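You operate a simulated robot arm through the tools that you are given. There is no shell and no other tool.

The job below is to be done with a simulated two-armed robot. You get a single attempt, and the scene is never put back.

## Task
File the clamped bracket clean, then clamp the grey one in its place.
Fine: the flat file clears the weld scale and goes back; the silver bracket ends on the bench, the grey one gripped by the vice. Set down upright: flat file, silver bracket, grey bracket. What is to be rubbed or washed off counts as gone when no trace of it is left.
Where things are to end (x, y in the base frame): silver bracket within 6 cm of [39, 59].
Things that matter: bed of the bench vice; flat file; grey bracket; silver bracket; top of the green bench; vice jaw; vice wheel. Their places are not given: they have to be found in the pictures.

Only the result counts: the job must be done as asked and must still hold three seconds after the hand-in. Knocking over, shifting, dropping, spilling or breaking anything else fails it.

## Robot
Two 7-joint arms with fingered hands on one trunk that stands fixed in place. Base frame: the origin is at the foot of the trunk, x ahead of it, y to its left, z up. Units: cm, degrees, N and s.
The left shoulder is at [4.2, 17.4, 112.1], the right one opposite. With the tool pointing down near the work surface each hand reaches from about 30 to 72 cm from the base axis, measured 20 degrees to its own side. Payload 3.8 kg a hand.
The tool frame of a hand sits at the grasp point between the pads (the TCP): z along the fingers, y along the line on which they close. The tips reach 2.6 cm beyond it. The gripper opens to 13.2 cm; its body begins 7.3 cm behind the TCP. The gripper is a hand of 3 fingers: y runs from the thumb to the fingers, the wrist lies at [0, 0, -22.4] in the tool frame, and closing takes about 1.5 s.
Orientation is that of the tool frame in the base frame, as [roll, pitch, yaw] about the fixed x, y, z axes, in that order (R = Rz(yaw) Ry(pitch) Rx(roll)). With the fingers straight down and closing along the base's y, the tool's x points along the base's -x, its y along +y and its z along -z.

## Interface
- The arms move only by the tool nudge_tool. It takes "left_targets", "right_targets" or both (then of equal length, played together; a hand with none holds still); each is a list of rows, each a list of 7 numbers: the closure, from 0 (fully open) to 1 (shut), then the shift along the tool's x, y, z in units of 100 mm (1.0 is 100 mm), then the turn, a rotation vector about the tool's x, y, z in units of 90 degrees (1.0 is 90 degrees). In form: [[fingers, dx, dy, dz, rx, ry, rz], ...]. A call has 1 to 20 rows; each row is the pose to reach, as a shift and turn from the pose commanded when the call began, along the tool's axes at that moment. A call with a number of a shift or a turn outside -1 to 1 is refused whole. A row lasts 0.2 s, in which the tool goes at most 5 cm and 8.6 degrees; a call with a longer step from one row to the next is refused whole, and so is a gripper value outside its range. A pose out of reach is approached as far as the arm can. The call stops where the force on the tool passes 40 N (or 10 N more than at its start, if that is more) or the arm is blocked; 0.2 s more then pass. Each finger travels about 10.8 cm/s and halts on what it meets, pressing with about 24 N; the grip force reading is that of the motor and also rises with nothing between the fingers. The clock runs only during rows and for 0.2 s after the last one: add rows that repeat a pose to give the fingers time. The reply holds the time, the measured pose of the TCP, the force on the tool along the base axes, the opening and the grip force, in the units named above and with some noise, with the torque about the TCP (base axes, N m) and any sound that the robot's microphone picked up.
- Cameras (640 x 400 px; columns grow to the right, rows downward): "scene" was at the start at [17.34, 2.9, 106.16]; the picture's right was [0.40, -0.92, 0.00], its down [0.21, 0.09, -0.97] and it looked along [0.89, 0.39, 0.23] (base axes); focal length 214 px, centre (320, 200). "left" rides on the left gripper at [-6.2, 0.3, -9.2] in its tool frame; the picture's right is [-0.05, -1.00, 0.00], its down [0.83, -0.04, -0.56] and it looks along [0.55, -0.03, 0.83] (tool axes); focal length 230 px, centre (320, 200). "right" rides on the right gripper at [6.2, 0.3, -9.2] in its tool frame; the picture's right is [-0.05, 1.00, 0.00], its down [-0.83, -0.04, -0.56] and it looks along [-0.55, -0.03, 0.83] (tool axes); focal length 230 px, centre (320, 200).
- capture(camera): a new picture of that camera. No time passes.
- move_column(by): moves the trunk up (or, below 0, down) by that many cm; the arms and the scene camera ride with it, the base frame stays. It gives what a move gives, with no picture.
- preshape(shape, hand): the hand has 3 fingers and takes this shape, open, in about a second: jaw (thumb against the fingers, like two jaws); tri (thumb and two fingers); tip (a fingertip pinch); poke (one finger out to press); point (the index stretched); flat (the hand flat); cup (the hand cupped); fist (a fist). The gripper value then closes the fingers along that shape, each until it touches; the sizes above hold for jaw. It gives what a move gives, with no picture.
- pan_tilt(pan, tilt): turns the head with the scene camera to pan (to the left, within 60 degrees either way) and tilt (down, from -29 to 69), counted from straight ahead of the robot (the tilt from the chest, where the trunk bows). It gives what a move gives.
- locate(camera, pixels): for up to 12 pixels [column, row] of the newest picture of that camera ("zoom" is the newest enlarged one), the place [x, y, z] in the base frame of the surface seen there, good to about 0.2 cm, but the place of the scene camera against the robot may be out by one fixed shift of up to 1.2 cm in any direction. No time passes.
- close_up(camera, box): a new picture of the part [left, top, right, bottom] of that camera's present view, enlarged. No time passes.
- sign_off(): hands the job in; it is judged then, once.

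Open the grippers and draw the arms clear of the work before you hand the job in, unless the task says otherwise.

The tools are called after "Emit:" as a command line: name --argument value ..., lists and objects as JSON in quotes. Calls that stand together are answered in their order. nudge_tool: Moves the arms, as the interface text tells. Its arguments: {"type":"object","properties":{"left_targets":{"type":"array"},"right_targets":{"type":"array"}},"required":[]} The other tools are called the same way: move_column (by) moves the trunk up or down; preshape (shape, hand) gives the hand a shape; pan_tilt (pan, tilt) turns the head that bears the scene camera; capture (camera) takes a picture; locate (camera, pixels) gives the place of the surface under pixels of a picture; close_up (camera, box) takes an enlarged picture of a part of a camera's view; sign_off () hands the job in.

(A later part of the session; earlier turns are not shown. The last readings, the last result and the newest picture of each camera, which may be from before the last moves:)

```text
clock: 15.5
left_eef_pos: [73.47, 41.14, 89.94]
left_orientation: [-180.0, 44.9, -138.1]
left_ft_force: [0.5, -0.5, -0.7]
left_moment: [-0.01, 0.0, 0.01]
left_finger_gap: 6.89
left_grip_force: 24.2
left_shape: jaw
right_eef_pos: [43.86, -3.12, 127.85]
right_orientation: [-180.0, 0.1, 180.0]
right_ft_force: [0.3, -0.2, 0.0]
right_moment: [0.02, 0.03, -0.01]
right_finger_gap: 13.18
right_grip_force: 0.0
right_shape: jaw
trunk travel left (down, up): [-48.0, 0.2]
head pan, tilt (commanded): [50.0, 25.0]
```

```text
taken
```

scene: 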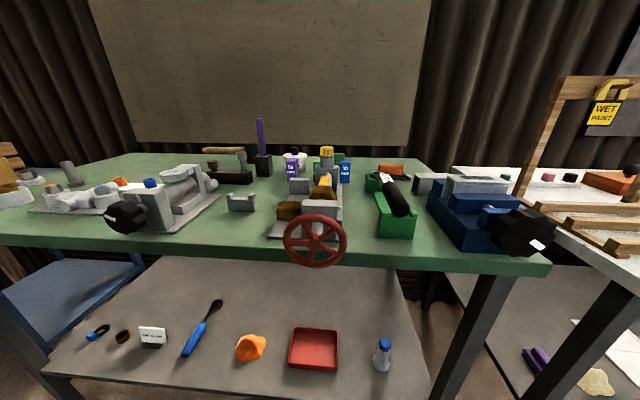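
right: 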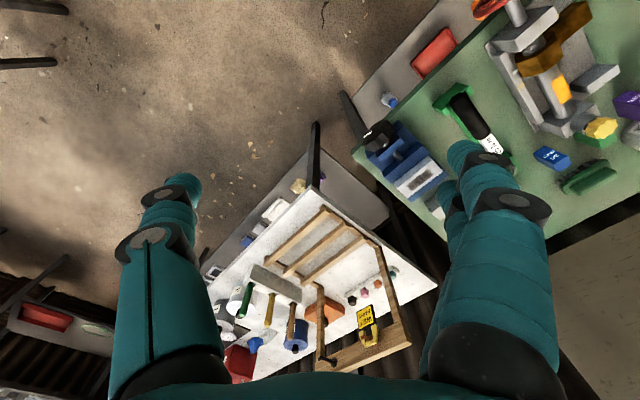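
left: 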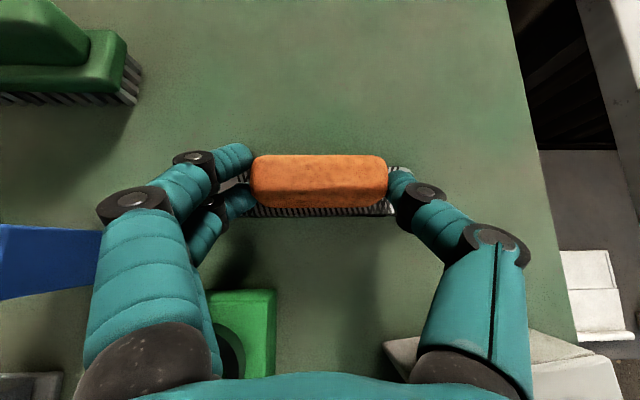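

Gap 6.9 cm and 24 N: the grip's ends are held. I lift 6 cm straight up and look.

Emit:
nudge_tool --left_targets '[[1, -0.07, 0, -0.07, 0, 0, 0], [1, -0.18, 0, -0.18, 0, 0, 0], [1, -0.3, 0, -0.3, 0, 0, 0], [1, -0.424, 0, -0.424, 0, 0, 0], [1, -0.424, 0, -0.424, 0, 0, 0]]'

Emit:
capture --camera "left"

```text
clock: 16.7
left_eef_pos: [73.49, 41.32, 95.8]
left_orientation: [180.0, 44.9, -138.2]
left_ft_force: [0.9, 0.0, -2.6]
left_moment: [-0.02, 0.02, 0.02]
left_finger_gap: 6.88
left_grip_force: 24.1
left_shape: jaw
right_eef_pos: [44.0, -2.99, 127.96]
right_orientation: [-180.0, 0.0, 179.9]
right_ft_force: [-0.2, 0.0, 0.0]
right_moment: [-0.01, 0.01, 0.01]
right_finger_gap: 13.2
right_grip_force: 0.1
right_shape: jaw
trunk travel left (down, up): [-48.0, 0.2]
head pan, tilt (commanded): [50.0, 25.0]
```

```text
taken
```

left: 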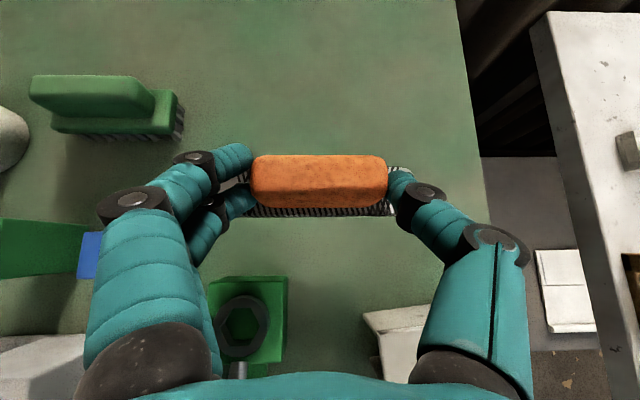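

The file came up cleanly (2.6 N) in the same pose in the hand. I raise it further while moving the right arm out of the way to the right.

Emit:
nudge_tool --left_targets '[[1, -0.15, 0, -0.15, 0, 0, 0], [1, -0.3, 0, -0.3, 0, 0, 0], [1, -0.45, 0, -0.45, 0, 0, 0], [1, -0.5, 0, -0.5, 0, 0, 0]]' --right_targets '[[0, 0.1, -0.25, 0, 0, 0, 0], [0, 0.2, -0.5, 0, 0, 0, 0], [0, 0.3, -0.75, 0, 0, 0, 0], [0, 0.4, -1.0, 0, 0, 0, 0]]'

Emit:
nudge_tool --left_targets '[[1, 0.177, -0.125, -0.177, 0, 0, 0], [1, 0.354, -0.25, -0.354, 0, 0, 0], [1, 0.53, -0.375, -0.53, 0, 0, 0], [1, 0.707, -0.5, -0.707, 0, 0, 0]]' --right_targets '[[0, 0.0, -0.25, 0, 0, 0, 0], [0, 0.0, -0.5, 0, 0, 0, 0], [0, 0.0, -0.75, 0, 0, 0, 0], [0, 0.0, -1.0, 0, 0, 0, 0]]'

Emit:
nudge_tool --left_targets '[[1, 0.177, -0.13, -0.177, 0, 0, 0], [1, 0.354, -0.26, -0.354, 0, 0, 0], [1, 0.53, -0.4, -0.53, 0, 0, 0], [1, 0.707, -0.53, -0.707, 0, 0, 0]]'

Emit:
capture --camera "left"

```text
clock: 17.7
left_eef_pos: [73.44, 41.28, 102.98]
left_orientation: [180.0, 45.0, -138.2]
left_ft_force: [0.2, 0.3, -3.0]
left_moment: [-0.06, 0.0, 0.0]
left_finger_gap: 6.9
left_grip_force: 24.0
left_shape: jaw
right_eef_pos: [39.73, -12.89, 128.1]
right_orientation: [179.8, 0.2, 180.0]
right_ft_force: [-0.7, -0.3, 0.1]
right_moment: [0.01, -0.04, 0.01]
right_finger_gap: 13.18
right_grip_force: 0.1
right_shape: jaw
trunk travel left (down, up): [-48.0, 0.2]
head pan, tilt (commanded): [50.0, 25.0]
```

```text
clock: 18.7
left_eef_pos: [69.6, 30.72, 103.09]
left_orientation: [179.9, 45.2, -138.1]
left_ft_force: [-0.7, -0.3, -2.8]
left_moment: [-0.02, 0.06, 0.01]
left_finger_gap: 6.9
left_grip_force: 24.1
left_shape: jaw
right_eef_pos: [39.67, -23.1, 127.93]
right_orientation: [180.0, 0.0, 180.0]
right_ft_force: [0.2, 0.1, 0.1]
right_moment: [0.03, 0.02, -0.02]
right_finger_gap: 13.18
right_grip_force: 0.1
right_shape: jaw
trunk travel left (down, up): [-48.0, 0.2]
head pan, tilt (commanded): [50.0, 25.0]
```

```text
clock: 19.7
left_eef_pos: [65.63, 20.09, 103.06]
left_orientation: [179.9, 45.0, -138.1]
left_ft_force: [-0.1, -0.9, -2.4]
left_moment: [-0.03, 0.01, -0.03]
left_finger_gap: 6.91
left_grip_force: 24.7
left_shape: jaw
right_eef_pos: [39.8, -23.28, 127.91]
right_orientation: [180.0, 0.0, 179.9]
right_ft_force: [0.5, -0.1, 0.3]
right_moment: [0.02, -0.01, 0.02]
right_finger_gap: 13.22
right_grip_force: 0.0
right_shape: jaw
trunk travel left (down, up): [-48.0, 0.2]
head pan, tilt (commanded): [50.0, 25.0]
```

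```text
taken
```

left: 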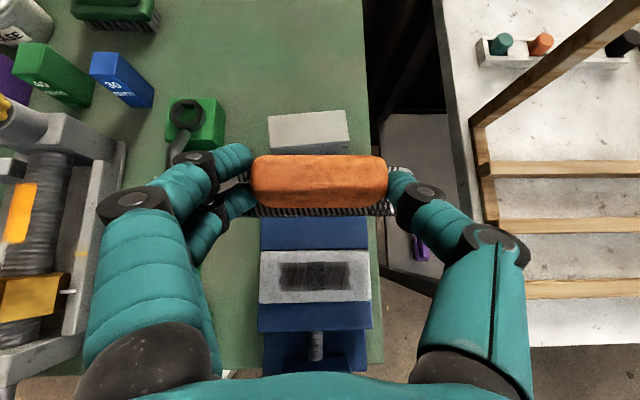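

A clear view: scale patch at (315,277), bracket top (260-372, 250-303). I locate the patch, the bracket and the wooden post to the right at (480,130).

Emit:
locate --camera "left" --pixels '[[280, 264], [350, 263], [351, 288], [281, 290], [261, 252], [368, 251], [370, 299], [262, 302], [315, 258], [315, 297], [316, 345], [315, 320]]'

Emit:
locate --camera "left" --pixels '[[485, 170], [478, 125], [560, 70], [630, 20], [270, 118], [345, 113], [348, 150], [270, 150], [262, 235], [365, 235], [262, 320], [368, 322]]'

```text
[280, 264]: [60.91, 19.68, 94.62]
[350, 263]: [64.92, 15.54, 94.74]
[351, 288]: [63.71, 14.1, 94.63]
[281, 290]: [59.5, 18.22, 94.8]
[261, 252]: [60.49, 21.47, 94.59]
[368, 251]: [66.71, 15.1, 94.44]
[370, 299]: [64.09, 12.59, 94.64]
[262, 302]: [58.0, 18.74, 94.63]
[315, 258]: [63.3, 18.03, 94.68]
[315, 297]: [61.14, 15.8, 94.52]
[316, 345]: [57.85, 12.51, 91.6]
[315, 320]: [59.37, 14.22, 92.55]
```

```text
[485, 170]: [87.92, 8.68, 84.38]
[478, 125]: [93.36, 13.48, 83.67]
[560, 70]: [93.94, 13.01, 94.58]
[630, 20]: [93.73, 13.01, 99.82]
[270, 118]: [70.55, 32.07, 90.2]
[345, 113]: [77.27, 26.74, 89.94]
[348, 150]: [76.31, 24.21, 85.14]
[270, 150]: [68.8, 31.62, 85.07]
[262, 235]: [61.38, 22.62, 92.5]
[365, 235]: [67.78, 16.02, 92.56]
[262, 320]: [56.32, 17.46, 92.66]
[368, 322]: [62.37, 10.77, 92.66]
```

The patch centre is (62.26,16.9) at z 94.65. I move the file back over it, staying 3 cm above.

Emit:
nudge_tool --left_targets '[[1, 0.14, 0, -0.14, 0, 0, 0], [1, 0.28, -0.005, -0.28, 0, 0, 0], [1, 0.418, -0.005, -0.418, 0, 0, 0], [1, 0.418, -0.005, -0.418, 0, 0, 0]]'

Emit:
capture --camera "left"

Emit:
pan_tilt --pan 20 --tilt 15

Emit:
capture --camera "scene"

```text
clock: 20.7
left_eef_pos: [61.4, 16.0, 103.02]
left_orientation: [179.9, 44.9, -138.1]
left_ft_force: [-0.8, 0.6, -3.0]
left_moment: [-0.06, 0.04, 0.0]
left_finger_gap: 6.9
left_grip_force: 24.4
left_shape: jaw
right_eef_pos: [39.77, -23.14, 127.9]
right_orientation: [179.9, 0.0, 180.0]
right_ft_force: [-0.1, -0.3, -0.1]
right_moment: [0.02, 0.01, -0.01]
right_finger_gap: 13.2
right_grip_force: 0.2
right_shape: jaw
trunk travel left (down, up): [-48.0, 0.2]
head pan, tilt (commanded): [50.0, 25.0]
```

```text
taken
```

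left: 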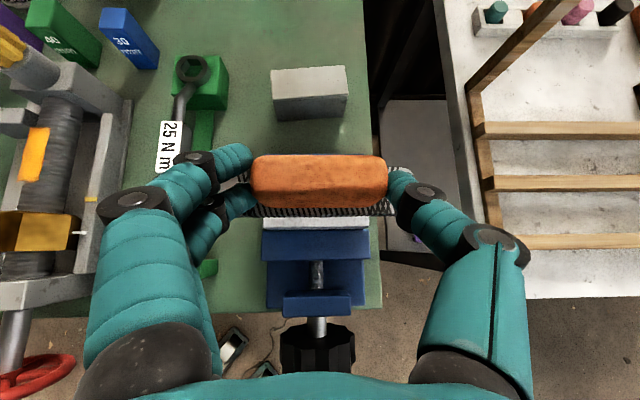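

```text
clock: 21.7
left_eef_pos: [61.34, 16.13, 102.89]
left_orientation: [180.0, 45.0, -138.1]
left_ft_force: [-0.5, -0.3, -2.7]
left_moment: [-0.07, 0.04, 0.01]
left_finger_gap: 6.9
left_grip_force: 24.2
left_shape: jaw
right_eef_pos: [39.88, -23.14, 127.9]
right_orientation: [179.9, -0.1, 179.9]
right_ft_force: [-0.3, 0.1, 0.4]
right_moment: [-0.01, -0.02, -0.03]
right_finger_gap: 13.22
right_grip_force: 0.1
right_shape: jaw
trunk travel left (down, up): [-48.0, 0.2]
head pan, tilt (commanded): [20.0, 15.0]
```

```text
taken
```

scene: 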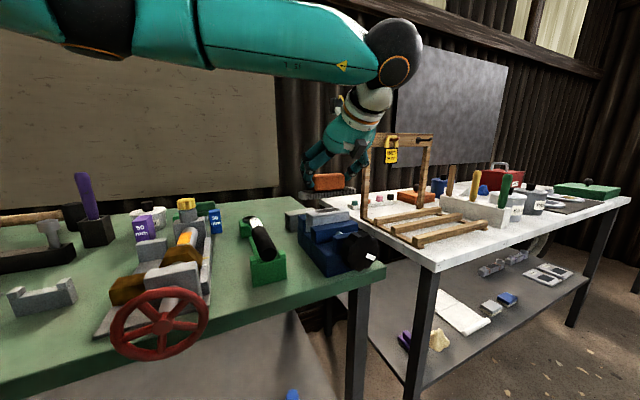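

The file hovers over the bracket in the scene view at (328,185). I lower it 2.8 cm, to just above contact.

Emit:
nudge_tool --left_targets '[[1, 0.07, 0, 0.07, 0, 0, 0], [1, 0.14, 0, 0.14, 0, 0, 0], [1, 0.191, 0, 0.191, 0, 0, 0], [1, 0.191, 0, 0.191, 0, 0, 0]]'

Emit:
close_up --camera "scene" --box '[260, 150, 420, 250]'

```text
clock: 22.7
left_eef_pos: [61.13, 16.15, 100.31]
left_orientation: [-180.0, 44.9, -138.1]
left_ft_force: [-0.1, -0.1, -2.5]
left_moment: [-0.05, 0.07, -0.01]
left_finger_gap: 6.93
left_grip_force: 24.0
left_shape: jaw
right_eef_pos: [39.89, -23.09, 127.86]
right_orientation: [-180.0, 0.0, 179.9]
right_ft_force: [0.6, -0.3, 0.8]
right_moment: [0.0, -0.03, -0.02]
right_finger_gap: 13.18
right_grip_force: 0.0
right_shape: jaw
trunk travel left (down, up): [-48.0, 0.2]
head pan, tilt (commanded): [20.0, 15.0]
```

```text
4.00 times, centred on (340, 200) of scene
```

zoom: 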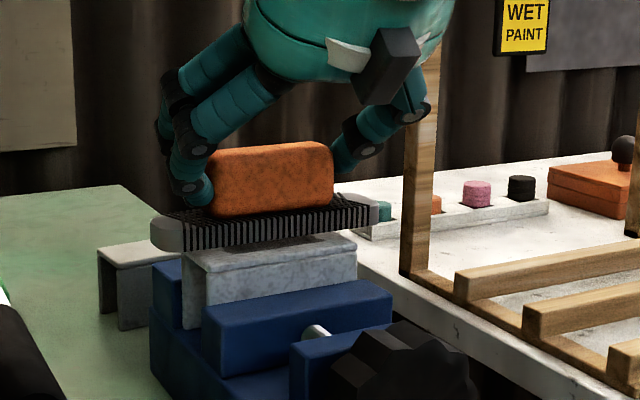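

The file sits just above the bracket, level with it. I lower in small steps of about 0.2 cm to feel contact.

Emit:
nudge_tool --left_targets '[[1, 0.014, 0, 0.014, 0, 0, 0], [1, 0.028, 0, 0.028, 0, 0, 0], [1, 0.042, 0, 0.042, 0, 0, 0], [1, 0.042, 0, 0.042, 0, 0, 0]]'

```text
clock: 23.7
left_eef_pos: [61.05, 16.21, 99.72]
left_orientation: [-180.0, 45.0, -138.1]
left_ft_force: [0.3, -0.4, -2.8]
left_moment: [0.0, 0.05, 0.02]
left_finger_gap: 6.89
left_grip_force: 23.8
left_shape: jaw
right_eef_pos: [39.71, -23.06, 127.87]
right_orientation: [-180.0, 0.0, 179.9]
right_ft_force: [-0.3, 0.2, 0.1]
right_moment: [-0.02, 0.01, 0.02]
right_finger_gap: 13.19
right_grip_force: 0.1
right_shape: jaw
trunk travel left (down, up): [-48.0, 0.2]
head pan, tilt (commanded): [20.0, 15.0]
```

No contact yet at TCP z 99.72 (force still -2.8 N). I go on down in small steps.

Emit:
nudge_tool --left_targets '[[1, 0.007, 0, 0.007, 0, 0, 0], [1, 0.014, 0, 0.014, 0, 0, 0], [1, 0.021, 0, 0.021, 0, 0, 0], [1, 0.021, 0, 0.021, 0, 0, 0]]'

```text
clock: 24.7
left_eef_pos: [61.24, 16.14, 99.54]
left_orientation: [-180.0, 45.2, -138.0]
left_ft_force: [-0.7, -0.5, 4.1]
left_moment: [0.06, 0.03, 0.02]
left_finger_gap: 6.9
left_grip_force: 23.8
left_shape: jaw
right_eef_pos: [39.75, -23.24, 127.99]
right_orientation: [179.9, 0.0, 179.9]
right_ft_force: [0.1, 0.0, 0.2]
right_moment: [0.0, 0.01, -0.03]
right_finger_gap: 13.18
right_grip_force: 0.1
right_shape: jaw
trunk travel left (down, up): [-48.0, 0.2]
head pan, tilt (commanded): [20.0, 15.0]
```

Contact at TCP z 99.54 with about 7 N. I now stroke along the bench line (tool y) by 2.5 cm either way with slightly more pressure.

Emit:
nudge_tool --left_targets '[[1, 0.005, 0.06, 0.005, 0, 0, 0], [1, 0.007, 0.13, 0.007, 0, 0, 0], [1, 0.007, 0.2, 0.007, 0, 0, 0], [1, 0.007, 0.25, 0.007, 0, 0, 0], [1, 0.007, 0.18, 0.007, 0, 0, 0], [1, 0.007, 0.1, 0.007, 0, 0, 0], [1, 0.007, 0.02, 0.007, 0, 0, 0], [1, 0.007, -0.06, 0.007, 0, 0, 0], [1, 0.007, -0.14, 0.007, 0, 0, 0], [1, 0.007, -0.21, 0.007, 0, 0, 0], [1, 0.007, -0.25, 0.007, 0, 0, 0], [1, 0.007, -0.18, 0.007, 0, 0, 0], [1, 0.007, -0.1, 0.007, 0, 0, 0], [1, 0.007, 0.0, 0.007, 0, 0, 0]]'

```text
clock: 27.7
left_eef_pos: [61.09, 15.95, 99.31]
left_orientation: [-179.8, 45.0, -138.0]
left_ft_force: [3.2, -5.5, 13.0]
left_moment: [0.04, -0.22, -0.07]
left_finger_gap: 6.86
left_grip_force: 23.6
left_shape: jaw
right_eef_pos: [39.75, -23.23, 127.99]
right_orientation: [180.0, 0.1, 179.9]
right_ft_force: [0.9, 0.0, 0.5]
right_moment: [-0.01, 0.01, -0.01]
right_finger_gap: 13.22
right_grip_force: 0.1
right_shape: jaw
trunk travel left (down, up): [-48.0, 0.2]
head pan, tilt (commanded): [20.0, 15.0]
```

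Strokes ran with 13 N pressure. I do another set of strokes with offsets of about 0.7 cm across (toward and away) to cover the patch's full width.

Emit:
nudge_tool --left_targets '[[1, -0.02, 0.06, 0.02, 0, 0, 0], [1, -0.05, 0.13, 0.05, 0, 0, 0], [1, -0.05, 0.2, 0.05, 0, 0, 0], [1, -0.05, 0.26, 0.05, 0, 0, 0], [1, -0.05, 0.18, 0.05, 0, 0, 0], [1, -0.05, 0.1, 0.05, 0, 0, 0], [1, -0.05, 0.02, 0.05, 0, 0, 0], [1, -0.05, -0.06, 0.05, 0, 0, 0], [1, -0.05, -0.14, 0.05, 0, 0, 0], [1, -0.05, -0.21, 0.05, 0, 0, 0], [1, -0.05, -0.26, 0.05, 0, 0, 0], [1, 0.0, -0.26, 0.0, 0, 0, 0], [1, 0.05, -0.26, -0.05, 0, 0, 0], [1, 0.05, -0.18, -0.05, 0, 0, 0], [1, 0.05, -0.1, -0.05, 0, 0, 0], [1, 0.05, 0.0, -0.05, 0, 0, 0], [1, 0.05, 0.1, -0.05, 0, 0, 0], [1, 0.05, 0.18, -0.05, 0, 0, 0], [1, 0.05, 0.26, -0.05, 0, 0, 0], [1, 0.0, 0.2, 0.0, 0, 0, 0]]'

Emit:
nudge_tool --left_targets '[[1, 0.0, -0.08, 0.0, 0, 0, 0], [1, 0.0, -0.16, 0.0, 0, 0, 0], [1, 0.0, -0.24, 0.0, 0, 0, 0], [1, 0.0, -0.32, 0.0, 0, 0, 0], [1, 0.0, -0.4, 0.0, 0, 0, 0], [1, 0.0, -0.46, 0.0, 0, 0, 0], [1, 0.0, -0.36, 0.0, 0, 0, 0], [1, 0.0, -0.26, 0.0, 0, 0, 0], [1, -0.05, -0.22, -0.05, 0, 0, 0], [1, -0.15, -0.22, -0.15, 0, 0, 0], [1, -0.3, -0.22, -0.3, 0, 0, 0], [1, -0.4, -0.22, -0.1, 0, 0, 0], [1, -0.6, -0.22, 0.1, 0, 0, 0]]'

Emit:
capture --camera "left"

```text
clock: 31.9
left_eef_pos: [59.72, 17.54, 99.27]
left_orientation: [179.9, 45.1, -138.0]
left_ft_force: [-3.5, -0.5, 7.0]
left_moment: [-0.01, -0.04, -0.03]
left_finger_gap: 6.88
left_grip_force: 24.1
left_shape: jaw
right_eef_pos: [39.68, -23.08, 127.78]
right_orientation: [179.8, 0.1, 180.0]
right_ft_force: [-0.1, -0.5, -0.1]
right_moment: [0.0, 0.03, 0.03]
right_finger_gap: 13.18
right_grip_force: 0.1
right_shape: jaw
trunk travel left (down, up): [-48.0, 0.2]
head pan, tilt (commanded): [20.0, 15.0]
```

```text
clock: 34.7
left_eef_pos: [64.93, 19.27, 102.65]
left_orientation: [179.9, 45.1, -138.1]
left_ft_force: [0.9, 0.3, -2.5]
left_moment: [0.03, 0.03, -0.01]
left_finger_gap: 6.86
left_grip_force: 23.6
left_shape: jaw
right_eef_pos: [39.83, -23.12, 127.85]
right_orientation: [180.0, 0.0, 179.9]
right_ft_force: [-0.6, 0.1, 0.3]
right_moment: [-0.01, -0.01, 0.01]
right_finger_gap: 13.2
right_grip_force: 0.1
right_shape: jaw
trunk travel left (down, up): [-48.0, 0.2]
head pan, tilt (commanded): [20.0, 15.0]
```

```text
taken
```

left: 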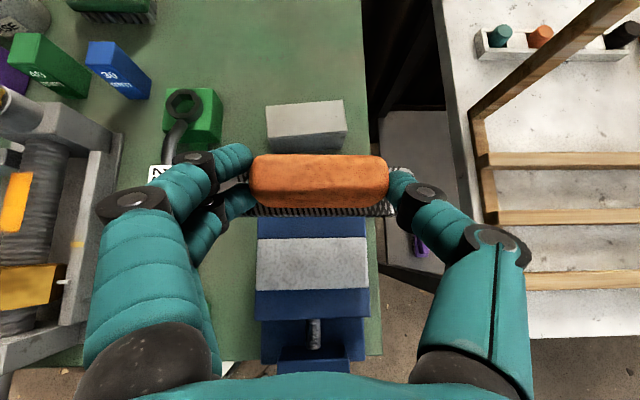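

The dark patch seems gone; the bracket's top at (312,263) is plain grey-white. I enlarge it to check for any trace.

Emit:
close_up --camera "left" --box '[248, 225, 376, 305]'

Emit:
close_up --camera "scene" --box '[280, 190, 400, 265]'

```text
5.00 times, centred on (312, 265) of left
```

zoom: 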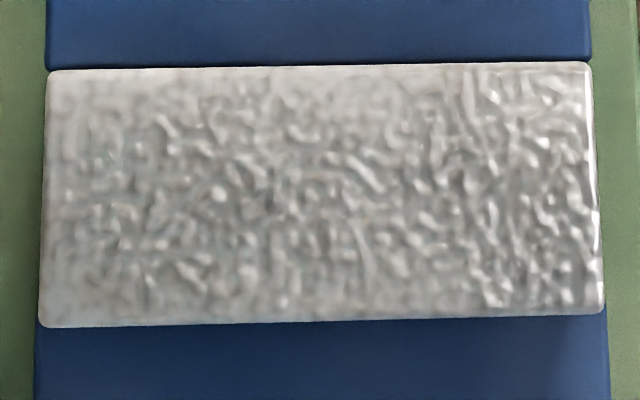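

```text
5.33 times, centred on (340, 228) of scene
```

zoom: 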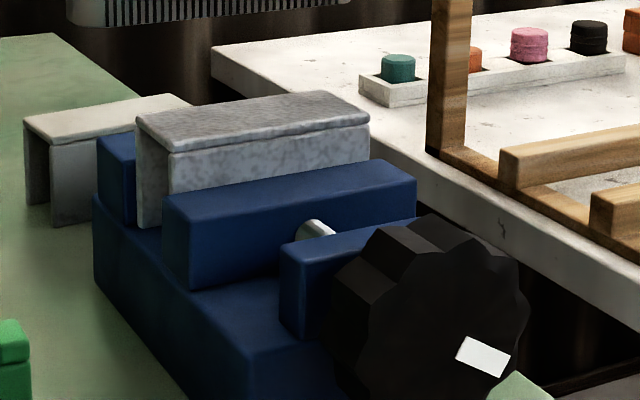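

The bracket's top is clean, no trace of scale. I carry the file back toward its place at (74.5,42) along the same way.

Emit:
nudge_tool --left_targets '[[1, -0.177, 0.13, 0.177, 0, 0, 0], [1, -0.354, 0.265, 0.354, 0, 0, 0], [1, -0.53, 0.4, 0.53, 0, 0, 0], [1, -0.707, 0.53, 0.707, 0, 0, 0]]'

Emit:
nudge_tool --left_targets '[[1, -0.19, 0.13, 0.19, 0, 0, 0], [1, -0.38, 0.265, 0.38, 0, 0, 0], [1, -0.57, 0.4, 0.57, 0, 0, 0], [1, -0.75, 0.527, 0.75, 0, 0, 0], [1, -0.75, 0.527, 0.75, 0, 0, 0]]'

Emit:
capture --camera "left"

```text
clock: 35.7
left_eef_pos: [68.85, 29.96, 102.77]
left_orientation: [179.9, 45.0, -138.1]
left_ft_force: [0.2, -0.3, -2.9]
left_moment: [-0.03, 0.03, 0.03]
left_finger_gap: 6.86
left_grip_force: 23.8
left_shape: jaw
right_eef_pos: [39.84, -23.0, 127.86]
right_orientation: [-180.0, 0.1, 179.9]
right_ft_force: [0.7, -0.1, 0.0]
right_moment: [0.02, -0.01, 0.01]
right_finger_gap: 13.15
right_grip_force: 0.1
right_shape: jaw
trunk travel left (down, up): [-48.0, 0.2]
head pan, tilt (commanded): [20.0, 15.0]
```

```text
clock: 36.9
left_eef_pos: [73.28, 40.78, 102.67]
left_orientation: [179.9, 45.0, -138.1]
left_ft_force: [0.7, -0.6, -3.4]
left_moment: [-0.06, 0.03, 0.0]
left_finger_gap: 6.87
left_grip_force: 23.4
left_shape: jaw
right_eef_pos: [39.79, -23.05, 128.01]
right_orientation: [179.9, -0.1, 179.9]
right_ft_force: [-0.2, 0.0, -0.1]
right_moment: [0.0, -0.04, 0.0]
right_finger_gap: 13.21
right_grip_force: 0.2
right_shape: jaw
trunk travel left (down, up): [-48.0, 0.2]
head pan, tilt (commanded): [20.0, 15.0]
```

```text
taken
```

left: 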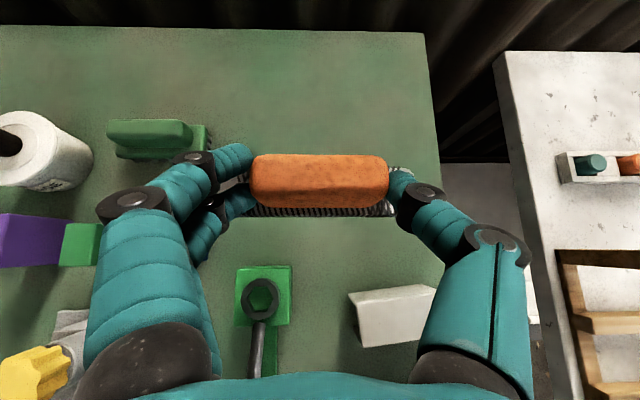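

The file is above its place. I descend 12 cm, leaving about 0.7 cm to go.

Emit:
nudge_tool --left_targets '[[1, 0.2, 0.01, 0.22, 0, 0, 0], [1, 0.4, 0.01, 0.44, 0, 0, 0], [1, 0.6, 0.01, 0.65, 0, 0, 0], [1, 0.75, 0.014, 0.8, 0, 0, 0], [1, 0.82, 0.014, 0.875, 0, 0, 0], [1, 0.82, 0.014, 0.875, 0, 0, 0]]'

Emit:
nudge_tool --left_targets '[[1, 0.014, 0, 0.014, 0, 0, 0], [1, 0.028, 0, 0.028, 0, 0, 0], [1, 0.035, 0, 0.035, 0, 0, 0], [1, 0.042, 0, 0.042, 0, 0, 0]]'

```text
clock: 38.3
left_eef_pos: [73.37, 41.2, 90.57]
left_orientation: [-180.0, 45.0, -138.1]
left_ft_force: [-0.5, 0.0, -2.7]
left_moment: [0.0, 0.02, 0.02]
left_finger_gap: 6.87
left_grip_force: 24.2
left_shape: jaw
right_eef_pos: [39.66, -23.12, 127.87]
right_orientation: [-180.0, 0.1, 179.9]
right_ft_force: [-0.9, -0.2, 0.6]
right_moment: [0.04, -0.02, -0.01]
right_finger_gap: 13.21
right_grip_force: 0.0
right_shape: jaw
trunk travel left (down, up): [-48.0, 0.2]
head pan, tilt (commanded): [20.0, 15.0]
```

```text
clock: 39.3
left_eef_pos: [73.56, 41.24, 90.09]
left_orientation: [-179.9, 45.0, -138.1]
left_ft_force: [0.3, -0.5, -3.3]
left_moment: [-0.03, 0.04, -0.01]
left_finger_gap: 6.84
left_grip_force: 23.7
left_shape: jaw
right_eef_pos: [39.84, -22.99, 127.82]
right_orientation: [179.9, 0.0, 179.9]
right_ft_force: [0.5, 0.2, 0.3]
right_moment: [-0.01, -0.01, 0.01]
right_finger_gap: 13.18
right_grip_force: 0.0
right_shape: jaw
trunk travel left (down, up): [-48.0, 0.2]
head pan, tilt (commanded): [20.0, 15.0]
```

Still no contact at z 90.1; I lower in finer steps to feel the bench.

Emit:
nudge_tool --left_targets '[[1, 0.007, 0, 0.007, 0, 0, 0], [1, 0.014, 0, 0.014, 0, 0, 0], [1, 0.02, 0, 0.02, 0, 0, 0], [1, 0.02, 0, 0.02, 0, 0, 0]]'

```text
clock: 40.3
left_eef_pos: [73.53, 41.22, 89.88]
left_orientation: [-180.0, 45.0, -138.1]
left_ft_force: [0.2, 0.0, -2.5]
left_moment: [-0.01, 0.04, -0.03]
left_finger_gap: 6.87
left_grip_force: 24.2
left_shape: jaw
right_eef_pos: [39.86, -23.15, 127.95]
right_orientation: [-179.9, 0.1, 179.9]
right_ft_force: [-1.0, -0.7, 0.0]
right_moment: [0.01, 0.0, 0.0]
right_finger_gap: 13.2
right_grip_force: 0.1
right_shape: jaw
trunk travel left (down, up): [-48.0, 0.2]
head pan, tilt (commanded): [20.0, 15.0]
```

Emit:
nudge_tool --left_targets '[[1, 0.007, 0, 0.007, 0, 0, 0], [1, 0.012, 0, 0.012, 0, 0, 0], [1, 0.016, 0, 0.016, 0, 0, 0], [1, 0.016, 0, 0.016, 0, 0, 0]]'

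```text
clock: 41.3
left_eef_pos: [73.52, 41.26, 89.83]
left_orientation: [-180.0, 45.1, -138.1]
left_ft_force: [2.1, 0.7, 4.7]
left_moment: [0.03, -0.05, -0.07]
left_finger_gap: 6.85
left_grip_force: 23.7
left_shape: jaw
right_eef_pos: [39.72, -23.11, 128.05]
right_orientation: [179.9, 0.0, 179.9]
right_ft_force: [0.1, 0.7, -0.6]
right_moment: [0.01, 0.01, 0.0]
right_finger_gap: 13.18
right_grip_force: 0.0
right_shape: jaw
trunk travel left (down, up): [-48.0, 0.2]
head pan, tilt (commanded): [20.0, 15.0]
```

The file touches the bench (force +4.7 N). I open the fingers and then rise straight up.

Emit:
nudge_tool --left_targets '[[0.4, 0, 0, 0, 0, 0, 0], [0.3, 0, 0, 0, 0, 0, 0], [0.2, 0, 0, 0, 0, 0, 0], [0, 0, 0, 0, 0, 0, 0], [0, 0, 0, 0, 0, 0, 0], [0, -0.1, 0, -0.1, 0, 0, 0], [0, -0.3, 0, -0.3, 0, 0, 0], [0, -0.5, 0, -0.5, 0, 0, 0], [0, -0.7, 0, -0.7, 0, 0, 0]]'

Emit:
capture --camera "left"

```text
clock: 43.3
left_eef_pos: [73.32, 41.51, 99.72]
left_orientation: [-180.0, 45.0, -138.0]
left_ft_force: [-0.1, 1.2, 0.6]
left_moment: [-0.02, 0.02, -0.01]
left_finger_gap: 13.19
left_grip_force: 0.0
left_shape: jaw
right_eef_pos: [39.75, -23.04, 128.07]
right_orientation: [179.9, 0.0, 179.9]
right_ft_force: [0.5, 0.0, -0.2]
right_moment: [0.0, -0.05, -0.01]
right_finger_gap: 13.18
right_grip_force: 0.0
right_shape: jaw
trunk travel left (down, up): [-48.0, 0.2]
head pan, tilt (commanded): [20.0, 15.0]
```

```text
taken
```

left: 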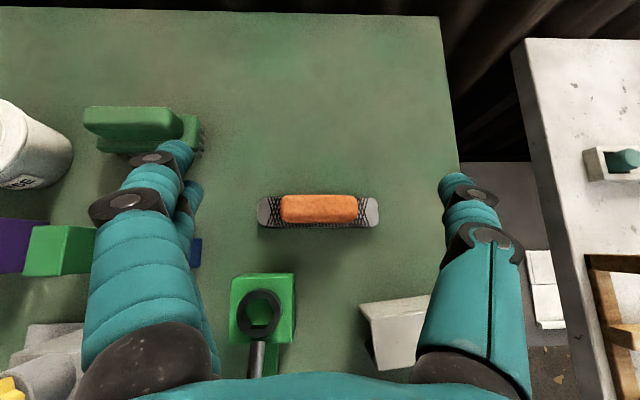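

The file lies upright in its old place, at (318,210). I now move the left hand back over the vice as a viewing place, to measure the wheel.

Emit:
nudge_tool --left_targets '[[0, -0.07, 0, -0.21, 0, 0, 0], [0, -0.14, 0, -0.42, 0, 0, 0], [0, -0.21, 0, -0.63, 0, 0, 0], [0, -0.283, 0, -0.849, 0, 0, 0]]'

Emit:
nudge_tool --left_targets '[[0, 0.16, -0.125, -0.195, 0, 0, 0], [0, 0.32, -0.25, -0.39, 0, 0, 0], [0, 0.48, -0.375, -0.585, 0, 0, 0], [0, 0.636, -0.5, -0.778, 0, 0, 0]]'

Emit:
nudge_tool --left_targets '[[0, 0.16, -0.125, -0.195, 0, 0, 0], [0, 0.32, -0.25, -0.39, 0, 0, 0], [0, 0.48, -0.375, -0.585, 0, 0, 0], [0, 0.636, -0.5, -0.778, 0, 0, 0]]'

Emit:
nudge_tool --left_targets '[[0, 0.155, 0, -0.155, 0, 0, 0], [0, 0.31, 0, -0.31, 0, 0, 0], [0, 0.46, 0, -0.46, 0, 0, 0]]'

Emit:
capture --camera "left"

```text
clock: 44.3
left_eef_pos: [70.55, 38.84, 107.87]
left_orientation: [-180.0, 44.9, -138.2]
left_ft_force: [0.1, 0.4, -0.9]
left_moment: [0.0, -0.04, -0.02]
left_finger_gap: 13.19
left_grip_force: 0.1
left_shape: jaw
right_eef_pos: [39.59, -23.21, 128.01]
right_orientation: [179.9, 0.1, 179.9]
right_ft_force: [0.5, 1.0, 0.5]
right_moment: [0.0, 0.02, -0.01]
right_finger_gap: 13.18
right_grip_force: 0.2
right_shape: jaw
trunk travel left (down, up): [-48.0, 0.2]
head pan, tilt (commanded): [20.0, 15.0]
```

```text
clock: 45.3
left_eef_pos: [66.4, 27.86, 108.52]
left_orientation: [-179.8, 45.1, -138.0]
left_ft_force: [-0.4, 0.7, -0.1]
left_moment: [-0.01, 0.01, 0.0]
left_finger_gap: 13.19
left_grip_force: 0.1
left_shape: jaw
right_eef_pos: [39.78, -23.19, 127.84]
right_orientation: [179.9, 0.0, 179.9]
right_ft_force: [-0.2, 0.2, 0.3]
right_moment: [0.0, -0.03, -0.01]
right_finger_gap: 13.19
right_grip_force: 0.0
right_shape: jaw
trunk travel left (down, up): [-48.0, 0.2]
head pan, tilt (commanded): [20.0, 15.0]
```

```text
clock: 46.3
left_eef_pos: [62.28, 17.42, 109.41]
left_orientation: [180.0, 45.0, -138.1]
left_ft_force: [-0.4, -0.3, -0.1]
left_moment: [-0.02, 0.02, 0.03]
left_finger_gap: 13.22
left_grip_force: 0.1
left_shape: jaw
right_eef_pos: [39.71, -23.14, 127.81]
right_orientation: [179.9, 0.0, 179.9]
right_ft_force: [-0.4, -0.4, 0.1]
right_moment: [0.04, 0.0, -0.04]
right_finger_gap: 13.18
right_grip_force: 0.0
right_shape: jaw
trunk travel left (down, up): [-48.0, 0.2]
head pan, tilt (commanded): [20.0, 15.0]
```

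```text
clock: 47.1
left_eef_pos: [57.75, 13.7, 109.61]
left_orientation: [-180.0, 45.0, -138.1]
left_ft_force: [0.0, 0.0, -0.2]
left_moment: [0.01, 0.01, 0.02]
left_finger_gap: 13.19
left_grip_force: 0.1
left_shape: jaw
right_eef_pos: [39.68, -23.17, 127.93]
right_orientation: [179.9, 0.1, 179.9]
right_ft_force: [0.5, -0.7, -0.3]
right_moment: [0.04, 0.0, -0.02]
right_finger_gap: 13.21
right_grip_force: 0.0
right_shape: jaw
trunk travel left (down, up): [-48.0, 0.2]
head pan, tilt (commanded): [20.0, 15.0]
```

```text
taken
```

left: 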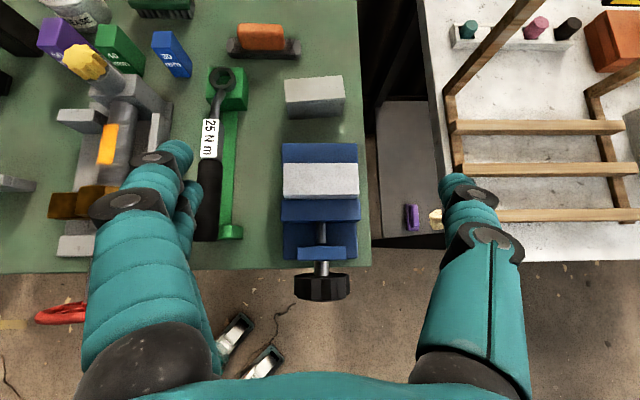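

The wheel is at (322,286) below the vice. I enlarge that part and locate wheel, shaft, yoke and bed.

Emit:
close_up --camera "left" --box '[258, 210, 386, 310]'

```text
4.00 times, centred on (322, 260) of left
```

zoom: 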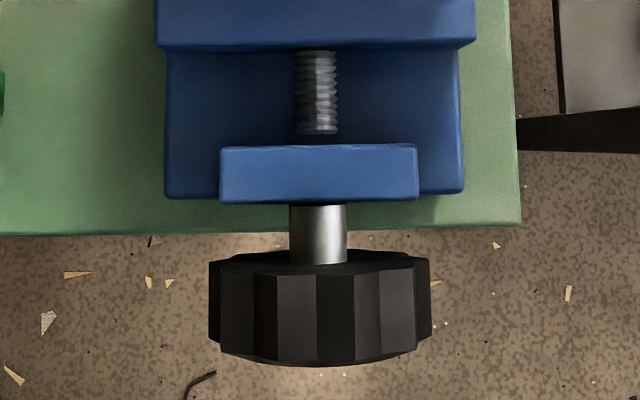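

Emit:
locate --camera "zoom" --pixels '[[318, 275], [318, 350], [215, 290], [428, 290], [318, 240], [318, 175], [225, 175], [410, 175], [180, 120], [450, 120], [318, 95], [318, 20]]'

Emit:
locate --camera "zoom" --pixels '[[318, 255], [318, 362], [240, 268], [395, 268], [225, 345], [415, 345], [60, 225], [515, 215], [172, 190], [458, 185], [222, 150], [415, 150]]'

```text
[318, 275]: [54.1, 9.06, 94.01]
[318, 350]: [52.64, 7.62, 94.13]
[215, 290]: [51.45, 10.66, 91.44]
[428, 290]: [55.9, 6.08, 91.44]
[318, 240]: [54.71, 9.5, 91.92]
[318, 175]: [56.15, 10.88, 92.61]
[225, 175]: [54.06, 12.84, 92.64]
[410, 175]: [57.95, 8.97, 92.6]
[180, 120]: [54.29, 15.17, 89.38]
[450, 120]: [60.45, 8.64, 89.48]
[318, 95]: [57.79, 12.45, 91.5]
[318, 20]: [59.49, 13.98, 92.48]
```

```text
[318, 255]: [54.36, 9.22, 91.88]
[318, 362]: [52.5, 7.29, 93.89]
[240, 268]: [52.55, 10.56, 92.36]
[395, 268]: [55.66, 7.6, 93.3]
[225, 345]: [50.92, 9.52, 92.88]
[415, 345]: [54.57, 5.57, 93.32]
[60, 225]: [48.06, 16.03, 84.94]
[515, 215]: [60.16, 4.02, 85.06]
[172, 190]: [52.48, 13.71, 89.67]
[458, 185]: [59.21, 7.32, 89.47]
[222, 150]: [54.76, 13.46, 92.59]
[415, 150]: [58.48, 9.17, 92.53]
```

Wheel: axis at u≈-32 (45° bench frame), centre about (53.5,8.2,91), diameter 6.4, v 42.4-44.9; yoke behind at 47. I turn the right hand's heading by 45 degrees first, then pitch it forward.

Emit:
nudge_tool --right_targets '[[0, 0, 0, 0, 0, 0, -0.083], [0, 0, 0, 0, 0, 0, -0.167], [0, 0, 0, 0, 0, 0, -0.25], [0, 0, 0, 0, 0, 0, -0.333], [0, 0, 0, 0, 0, 0, -0.417], [0, 0, 0, 0, 0, 0, -0.5]]'

Emit:
nudge_tool --right_targets '[[0, 0, 0, 0.05, 0, -0.09, 0], [0, 0, 0, 0.1, 0, -0.18, 0], [0, 0, 0, 0.15, 0, -0.27, 0], [0, 0, 0, 0.2, 0, -0.36, 0], [0, 0, 0, 0.3, 0, -0.45, 0], [0, 0, 0, 0.4, 0, -0.54, 0], [0, 0, 0, 0.5, 0, -0.63, 0], [0, 0, 0, 0.6, 0, -0.72, 0], [0, 0, 0, 0.7, 0, -0.81, 0], [0, 0, 0, 0.8, 0, -0.9, 0], [0, 0, 0, 0.9, 0, -1.0, 0]]'

Emit:
capture --camera "scene"

```text
clock: 48.5
left_eef_pos: [57.81, 13.6, 109.71]
left_orientation: [180.0, 45.0, -138.0]
left_ft_force: [1.0, -1.1, 0.5]
left_moment: [0.02, -0.01, 0.02]
left_finger_gap: 13.18
left_grip_force: 0.0
left_shape: jaw
right_eef_pos: [39.8, -22.92, 127.89]
right_orientation: [-180.0, 0.2, -134.9]
right_ft_force: [0.2, 0.3, 0.5]
right_moment: [-0.04, 0.0, -0.03]
right_finger_gap: 13.2
right_grip_force: 0.1
right_shape: jaw
trunk travel left (down, up): [-48.0, 0.2]
head pan, tilt (commanded): [20.0, 15.0]
```

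```text
refused: row 11 steps farther than a row can; nothing moved
```

```text
taken
```

scene: 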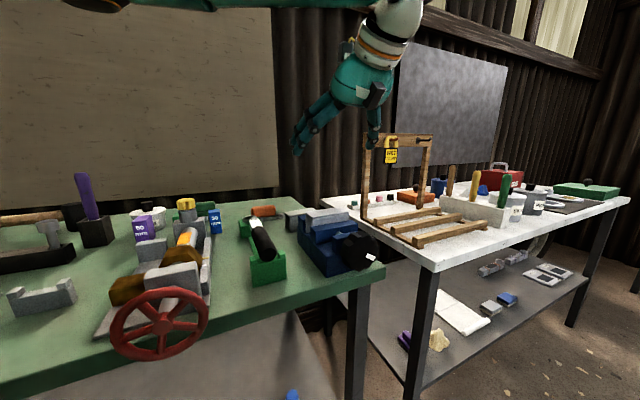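

The yaw worked; the pitch call was refused for a 9-degree step. I redo it with smaller steps.

Emit:
nudge_tool --right_targets '[[0, 0, 0, 0.05, 0, -0.083, 0], [0, 0, 0, 0.1, 0, -0.167, 0], [0, 0, 0, 0.15, 0, -0.25, 0], [0, 0, 0, 0.2, 0, -0.333, 0], [0, 0, 0, 0.3, 0, -0.417, 0], [0, 0, 0, 0.4, 0, -0.5, 0], [0, 0, 0, 0.5, 0, -0.583, 0], [0, 0, 0, 0.6, 0, -0.667, 0], [0, 0, 0, 0.7, 0, -0.75, 0], [0, 0, 0, 0.8, 0, -0.833, 0], [0, 0, 0, 0.9, 0, -0.917, 0], [0, 0, 0, 1.0, 0, -1.0, 0]]'

Emit:
capture --camera "scene"

```text
clock: 51.1
left_eef_pos: [57.5, 13.57, 110.05]
left_orientation: [-179.8, 45.2, -137.8]
left_ft_force: [-1.7, -0.2, 1.4]
left_moment: [-0.02, -0.02, -0.04]
left_finger_gap: 13.17
left_grip_force: 0.0
left_shape: jaw
right_eef_pos: [37.69, -25.49, 119.93]
right_orientation: [-83.0, 87.0, -39.8]
right_ft_force: [1.1, 2.0, -0.4]
right_moment: [0.04, 0.02, -0.15]
right_finger_gap: 13.19
right_grip_force: 0.1
right_shape: jaw
right hand out of reach, approached as far as the arm can: row 11, 12
trunk travel left (down, up): [-48.0, 0.2]
head pan, tilt (commanded): [20.0, 15.0]
```

```text
taken
```

scene: 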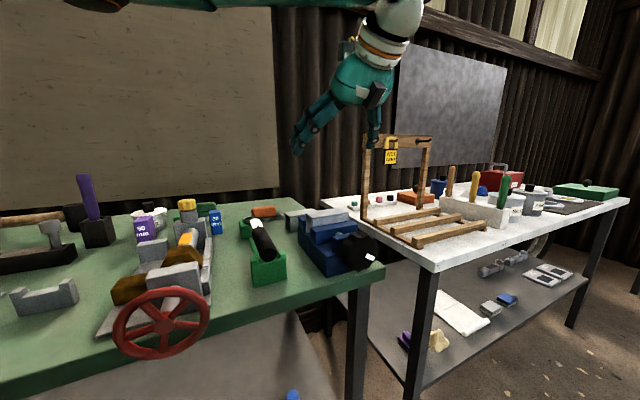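

The right hand is now nearly horizontal, heading about 43 degrees (x down). I bring it forward-left and down in stages toward a place in front of the wheel.

Emit:
nudge_tool --right_targets '[[0, 0.25, 0.1, 0.2, 0, 0, 0], [0, 0.5, 0.2, 0.4, 0, 0, 0], [0, 0.75, 0.3, 0.6, 0, 0, 0], [0, 1.0, 0.4, 0.8, 0, 0, 0]]'

Emit:
capture --camera "right"

```text
clock: 52.1
left_eef_pos: [57.68, 13.64, 109.74]
left_orientation: [-180.0, 45.0, -138.2]
left_ft_force: [0.6, -0.9, 1.0]
left_moment: [-0.05, 0.01, -0.01]
left_finger_gap: 13.2
left_grip_force: 0.1
left_shape: jaw
right_eef_pos: [36.78, -23.33, 117.85]
right_orientation: [-111.9, 89.9, -67.0]
right_ft_force: [-0.2, -0.6, -0.6]
right_moment: [0.03, 0.0, -0.03]
right_finger_gap: 13.19
right_grip_force: 0.0
right_shape: jaw
right hand out of reach, approached as far as the arm can: row 1, 2, 3, 4
trunk travel left (down, up): [-48.0, 0.2]
head pan, tilt (commanded): [20.0, 15.0]
```

```text
taken
```

right: 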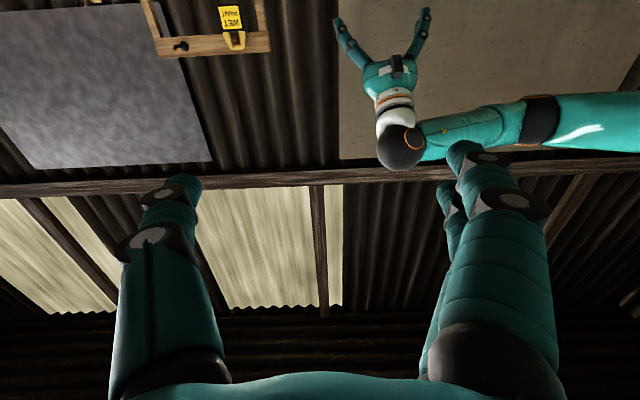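

The right arm is at a joint limit in this orientation (camera side down). The mirrored natural pose has the camera on top, so I go back to pointing down and will turn the hand by 180 degrees about its axis.

Emit:
nudge_tool --right_targets '[[0, -0.25, -0.1, -0.2, 0, 0.0, 0], [0, -0.5, -0.2, -0.4, 0, 0.0, 0], [0, -0.75, -0.3, -0.6, 0, 0.0, 0], [0, -1.0, -0.4, -0.8, 0, 0.0, 0], [0, -1.0, -0.4, -0.8, 0, 0.083, 0], [0, -1.0, -0.4, -0.8, 0, 0.167, 0], [0, -1.0, -0.4, -0.8, 0, 0.25, 0], [0, -1.0, -0.4, -0.8, 0, 0.333, 0], [0, -1.0, -0.4, -0.8, 0, 0.417, 0], [0, -1.0, -0.4, -0.8, 0, 0.5, 0]]'

```text
clock: 54.3
left_eef_pos: [57.85, 13.72, 109.69]
left_orientation: [180.0, 45.0, -138.1]
left_ft_force: [-0.1, -0.1, 0.3]
left_moment: [-0.01, -0.02, 0.02]
left_finger_gap: 13.19
left_grip_force: 0.1
left_shape: jaw
right_eef_pos: [33.59, -31.46, 127.7]
right_orientation: [179.9, 44.9, -135.2]
right_ft_force: [0.3, 0.6, 0.1]
right_moment: [0.02, -0.01, -0.02]
right_finger_gap: 13.19
right_grip_force: 0.0
right_shape: jaw
trunk travel left (down, up): [-48.0, 0.2]
head pan, tilt (commanded): [20.0, 15.0]
```

The hand is back at 45 degrees pitch. I bring it fully down-pointing and move it forward a little.

Emit:
nudge_tool --right_targets '[[0, 0, 0, 0, 0, 0.083, 0], [0, 0, 0, 0, 0, 0.167, 0], [0, 0, 0, 0, 0, 0.25, 0], [0, 0, 0, 0, 0, 0.333, 0], [0, 0, 0, 0, 0, 0.417, 0], [0, 0, 0, 0, 0, 0.5, 0]]'

Emit:
nudge_tool --right_targets '[[0, -0.1, 0, 0, 0, 0, 0.09], [0, -0.2, 0, 0, 0, 0, 0.18], [0, -0.3, 0, 0, 0, 0, 0.27], [0, -0.4, 0, 0, 0, 0, 0.36], [0, -0.5, 0, 0, 0, 0, 0.45], [0, -0.5, 0, 0, 0, 0, 0.54], [0, -0.5, 0, 0, 0, 0, 0.63], [0, -0.5, 0, 0, 0, 0, 0.72], [0, -0.5, 0, 0, 0, 0, 0.81], [0, -0.5, 0, 0, 0, 0, 0.9]]'

```text
clock: 55.7
left_eef_pos: [57.81, 13.77, 109.82]
left_orientation: [-179.8, 45.0, -137.9]
left_ft_force: [-1.0, 1.2, -0.1]
left_moment: [0.04, 0.0, -0.02]
left_finger_gap: 13.16
left_grip_force: 0.0
left_shape: jaw
right_eef_pos: [33.58, -31.29, 127.69]
right_orientation: [-179.9, 0.1, -135.0]
right_ft_force: [0.3, -1.0, -0.1]
right_moment: [0.01, 0.02, -0.04]
right_finger_gap: 13.2
right_grip_force: 0.1
right_shape: jaw
trunk travel left (down, up): [-48.0, 0.2]
head pan, tilt (commanded): [20.0, 15.0]
```

```text
clock: 57.9
left_eef_pos: [57.83, 13.54, 109.68]
left_orientation: [180.0, 45.0, -138.2]
left_ft_force: [-0.7, -0.5, -0.4]
left_moment: [0.02, 0.0, 0.03]
left_finger_gap: 13.17
left_grip_force: 0.0
left_shape: jaw
right_eef_pos: [37.09, -28.1, 127.9]
right_orientation: [179.9, 0.0, 143.8]
right_ft_force: [0.3, -0.7, 0.1]
right_moment: [-0.05, -0.02, -0.03]
right_finger_gap: 13.2
right_grip_force: 0.0
right_shape: jaw
trunk travel left (down, up): [-48.0, 0.2]
head pan, tilt (commanded): [20.0, 15.0]
```

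Turning this way works (yaw now 143.8). I continue by another 99 degrees to yaw 45, in two calls.

Emit:
nudge_tool --right_targets '[[0, 0, 0, 0, 0, 0, 0.09], [0, 0, 0, 0, 0, 0, 0.18], [0, 0, 0, 0, 0, 0, 0.27], [0, 0, 0, 0, 0, 0, 0.36], [0, 0, 0, 0, 0, 0, 0.45], [0, 0, 0, 0, 0, 0, 0.54], [0, 0, 0, 0, 0, 0, 0.63], [0, 0, 0, 0, 0, 0, 0.72], [0, 0, 0, 0, 0, 0, 0.81], [0, 0, 0, 0, 0, 0, 0.9], [0, 0, 0, 0, 0, 0, 0.98]]'

Emit:
nudge_tool --right_targets '[[0, 0, 0, 0, 0, 0, 0.06], [0, 0, 0, 0, 0, 0, 0.12]]'

Emit:
capture --camera "right"

```text
clock: 60.3
left_eef_pos: [57.81, 13.61, 109.75]
left_orientation: [180.0, 45.0, -138.1]
left_ft_force: [-0.6, -0.5, 0.4]
left_moment: [0.01, 0.0, 0.04]
left_finger_gap: 13.19
left_grip_force: 0.2
left_shape: jaw
right_eef_pos: [37.16, -28.08, 127.78]
right_orientation: [180.0, 0.0, 55.5]
right_ft_force: [0.2, -0.3, -0.6]
right_moment: [-0.01, 0.01, 0.02]
right_finger_gap: 13.18
right_grip_force: 0.0
right_shape: jaw
trunk travel left (down, up): [-48.0, 0.2]
head pan, tilt (commanded): [20.0, 15.0]
```

```text
clock: 60.9
left_eef_pos: [57.78, 13.57, 109.77]
left_orientation: [-180.0, 44.9, -138.1]
left_ft_force: [0.3, 1.3, 0.2]
left_moment: [0.02, 0.01, 0.02]
left_finger_gap: 13.18
left_grip_force: 0.1
left_shape: jaw
right_eef_pos: [37.12, -28.0, 127.76]
right_orientation: [-179.9, -0.1, 45.0]
right_ft_force: [-0.3, 0.3, 0.5]
right_moment: [-0.01, 0.01, 0.02]
right_finger_gap: 13.2
right_grip_force: 0.1
right_shape: jaw
trunk travel left (down, up): [-48.0, 0.2]
head pan, tilt (commanded): [20.0, 15.0]
```

```text
taken
```

right: 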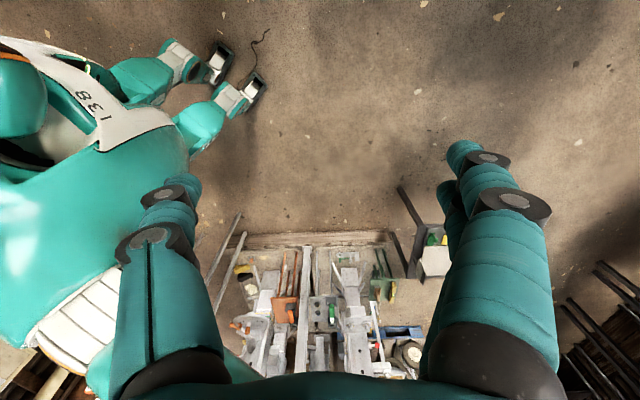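

Orientation is now the natural one (x along the bench normal). I lower the hand and pitch it halfway forward.

Emit:
nudge_tool --right_targets '[[0, 0.05, 0, 0.17, 0, 0.083, 0], [0, 0.1, 0, 0.34, 0, 0.167, 0], [0, 0.15, 0, 0.5, 0, 0.25, 0], [0, 0.2, 0, 0.67, 0, 0.333, 0], [0, 0.25, 0, 0.84, 0, 0.417, 0], [0, 0.3, 0, 1.0, 0, 0.5, 0]]'

Emit:
capture --camera "right"

```text
clock: 62.3
left_eef_pos: [57.75, 13.52, 109.74]
left_orientation: [-180.0, 45.1, -138.2]
left_ft_force: [0.2, 0.8, -0.7]
left_moment: [-0.03, 0.01, 0.02]
left_finger_gap: 13.2
left_grip_force: 0.1
left_shape: jaw
right_eef_pos: [39.19, -26.09, 117.66]
right_orientation: [179.8, -45.3, 44.9]
right_ft_force: [0.1, -0.2, 0.6]
right_moment: [0.01, -0.01, 0.0]
right_finger_gap: 13.17
right_grip_force: 0.0
right_shape: jaw
trunk travel left (down, up): [-48.0, 0.2]
head pan, tilt (commanded): [20.0, 15.0]
```

```text
taken
```

right: 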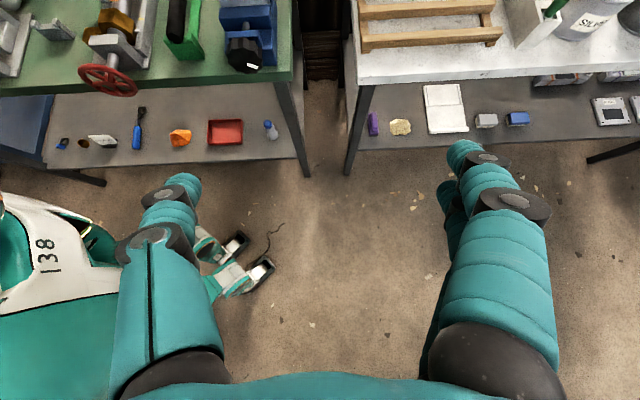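

The view is natural now, with the vice wheel at (245,55). I keep pitching and approach from the right, lower and to the left.

Emit:
nudge_tool --right_targets '[[0, -0.106, -0.175, 0.247, 0, 0.07, 0], [0, -0.212, -0.35, 0.495, 0, 0.14, 0], [0, -0.318, -0.525, 0.742, 0, 0.21, 0], [0, -0.424, -0.7, 0.99, 0, 0.25, 0]]'

Emit:
capture --camera "right"

```text
clock: 63.5
left_eef_pos: [57.59, 13.71, 109.63]
left_orientation: [-179.9, 44.9, -138.2]
left_ft_force: [0.4, 0.0, -0.3]
left_moment: [-0.04, -0.01, 0.0]
left_finger_gap: 13.16
left_grip_force: 0.1
left_shape: jaw
right_eef_pos: [38.15, -17.54, 113.41]
right_orientation: [171.9, -70.0, 54.9]
right_ft_force: [-0.3, -0.1, 0.3]
right_moment: [0.0, 0.05, 0.02]
right_finger_gap: 13.19
right_grip_force: 0.0
right_shape: jaw
right hand out of reach, approached as far as the arm can: row 3, 4
trunk travel left (down, up): [-48.0, 0.2]
head pan, tilt (commanded): [20.0, 15.0]
stopped in row 4 (right hand): the arm was blocked; the commanded pose is now the measured one
```

```text
taken
```

right: 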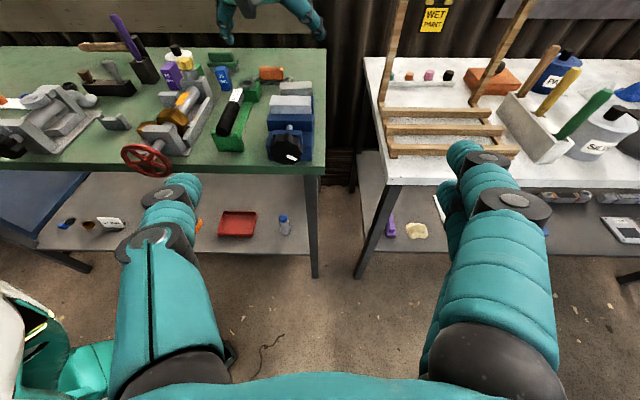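

The arm was blocked because the wrist came too near the shoulder (about 24 cm). I pitch down again while moving forward, so the arm stretches out.

Emit:
nudge_tool --right_targets '[[0, -0.02, 0.03, 0.25, 0, -0.075, 0], [0, -0.04, 0.07, 0.5, 0, -0.15, 0], [0, -0.06, 0.1, 0.75, 0, -0.22, 0], [0, -0.08, 0.14, 0.99, 0, -0.28, 0]]'

```text
clock: 64.5
left_eef_pos: [57.82, 13.46, 109.76]
left_orientation: [179.9, 45.0, -138.2]
left_ft_force: [0.7, -0.4, 0.5]
left_moment: [0.01, 0.02, 0.01]
left_finger_gap: 13.18
left_grip_force: 0.1
left_shape: jaw
right_eef_pos: [45.56, -12.72, 109.54]
right_orientation: [174.8, -47.5, 50.2]
right_ft_force: [-0.2, 0.8, -0.6]
right_moment: [-0.01, 0.0, 0.02]
right_finger_gap: 13.21
right_grip_force: 0.0
right_shape: jaw
right hand out of reach, approached as far as the arm can: row 4
trunk travel left (down, up): [-48.0, 0.2]
head pan, tilt (commanded): [20.0, 15.0]
```

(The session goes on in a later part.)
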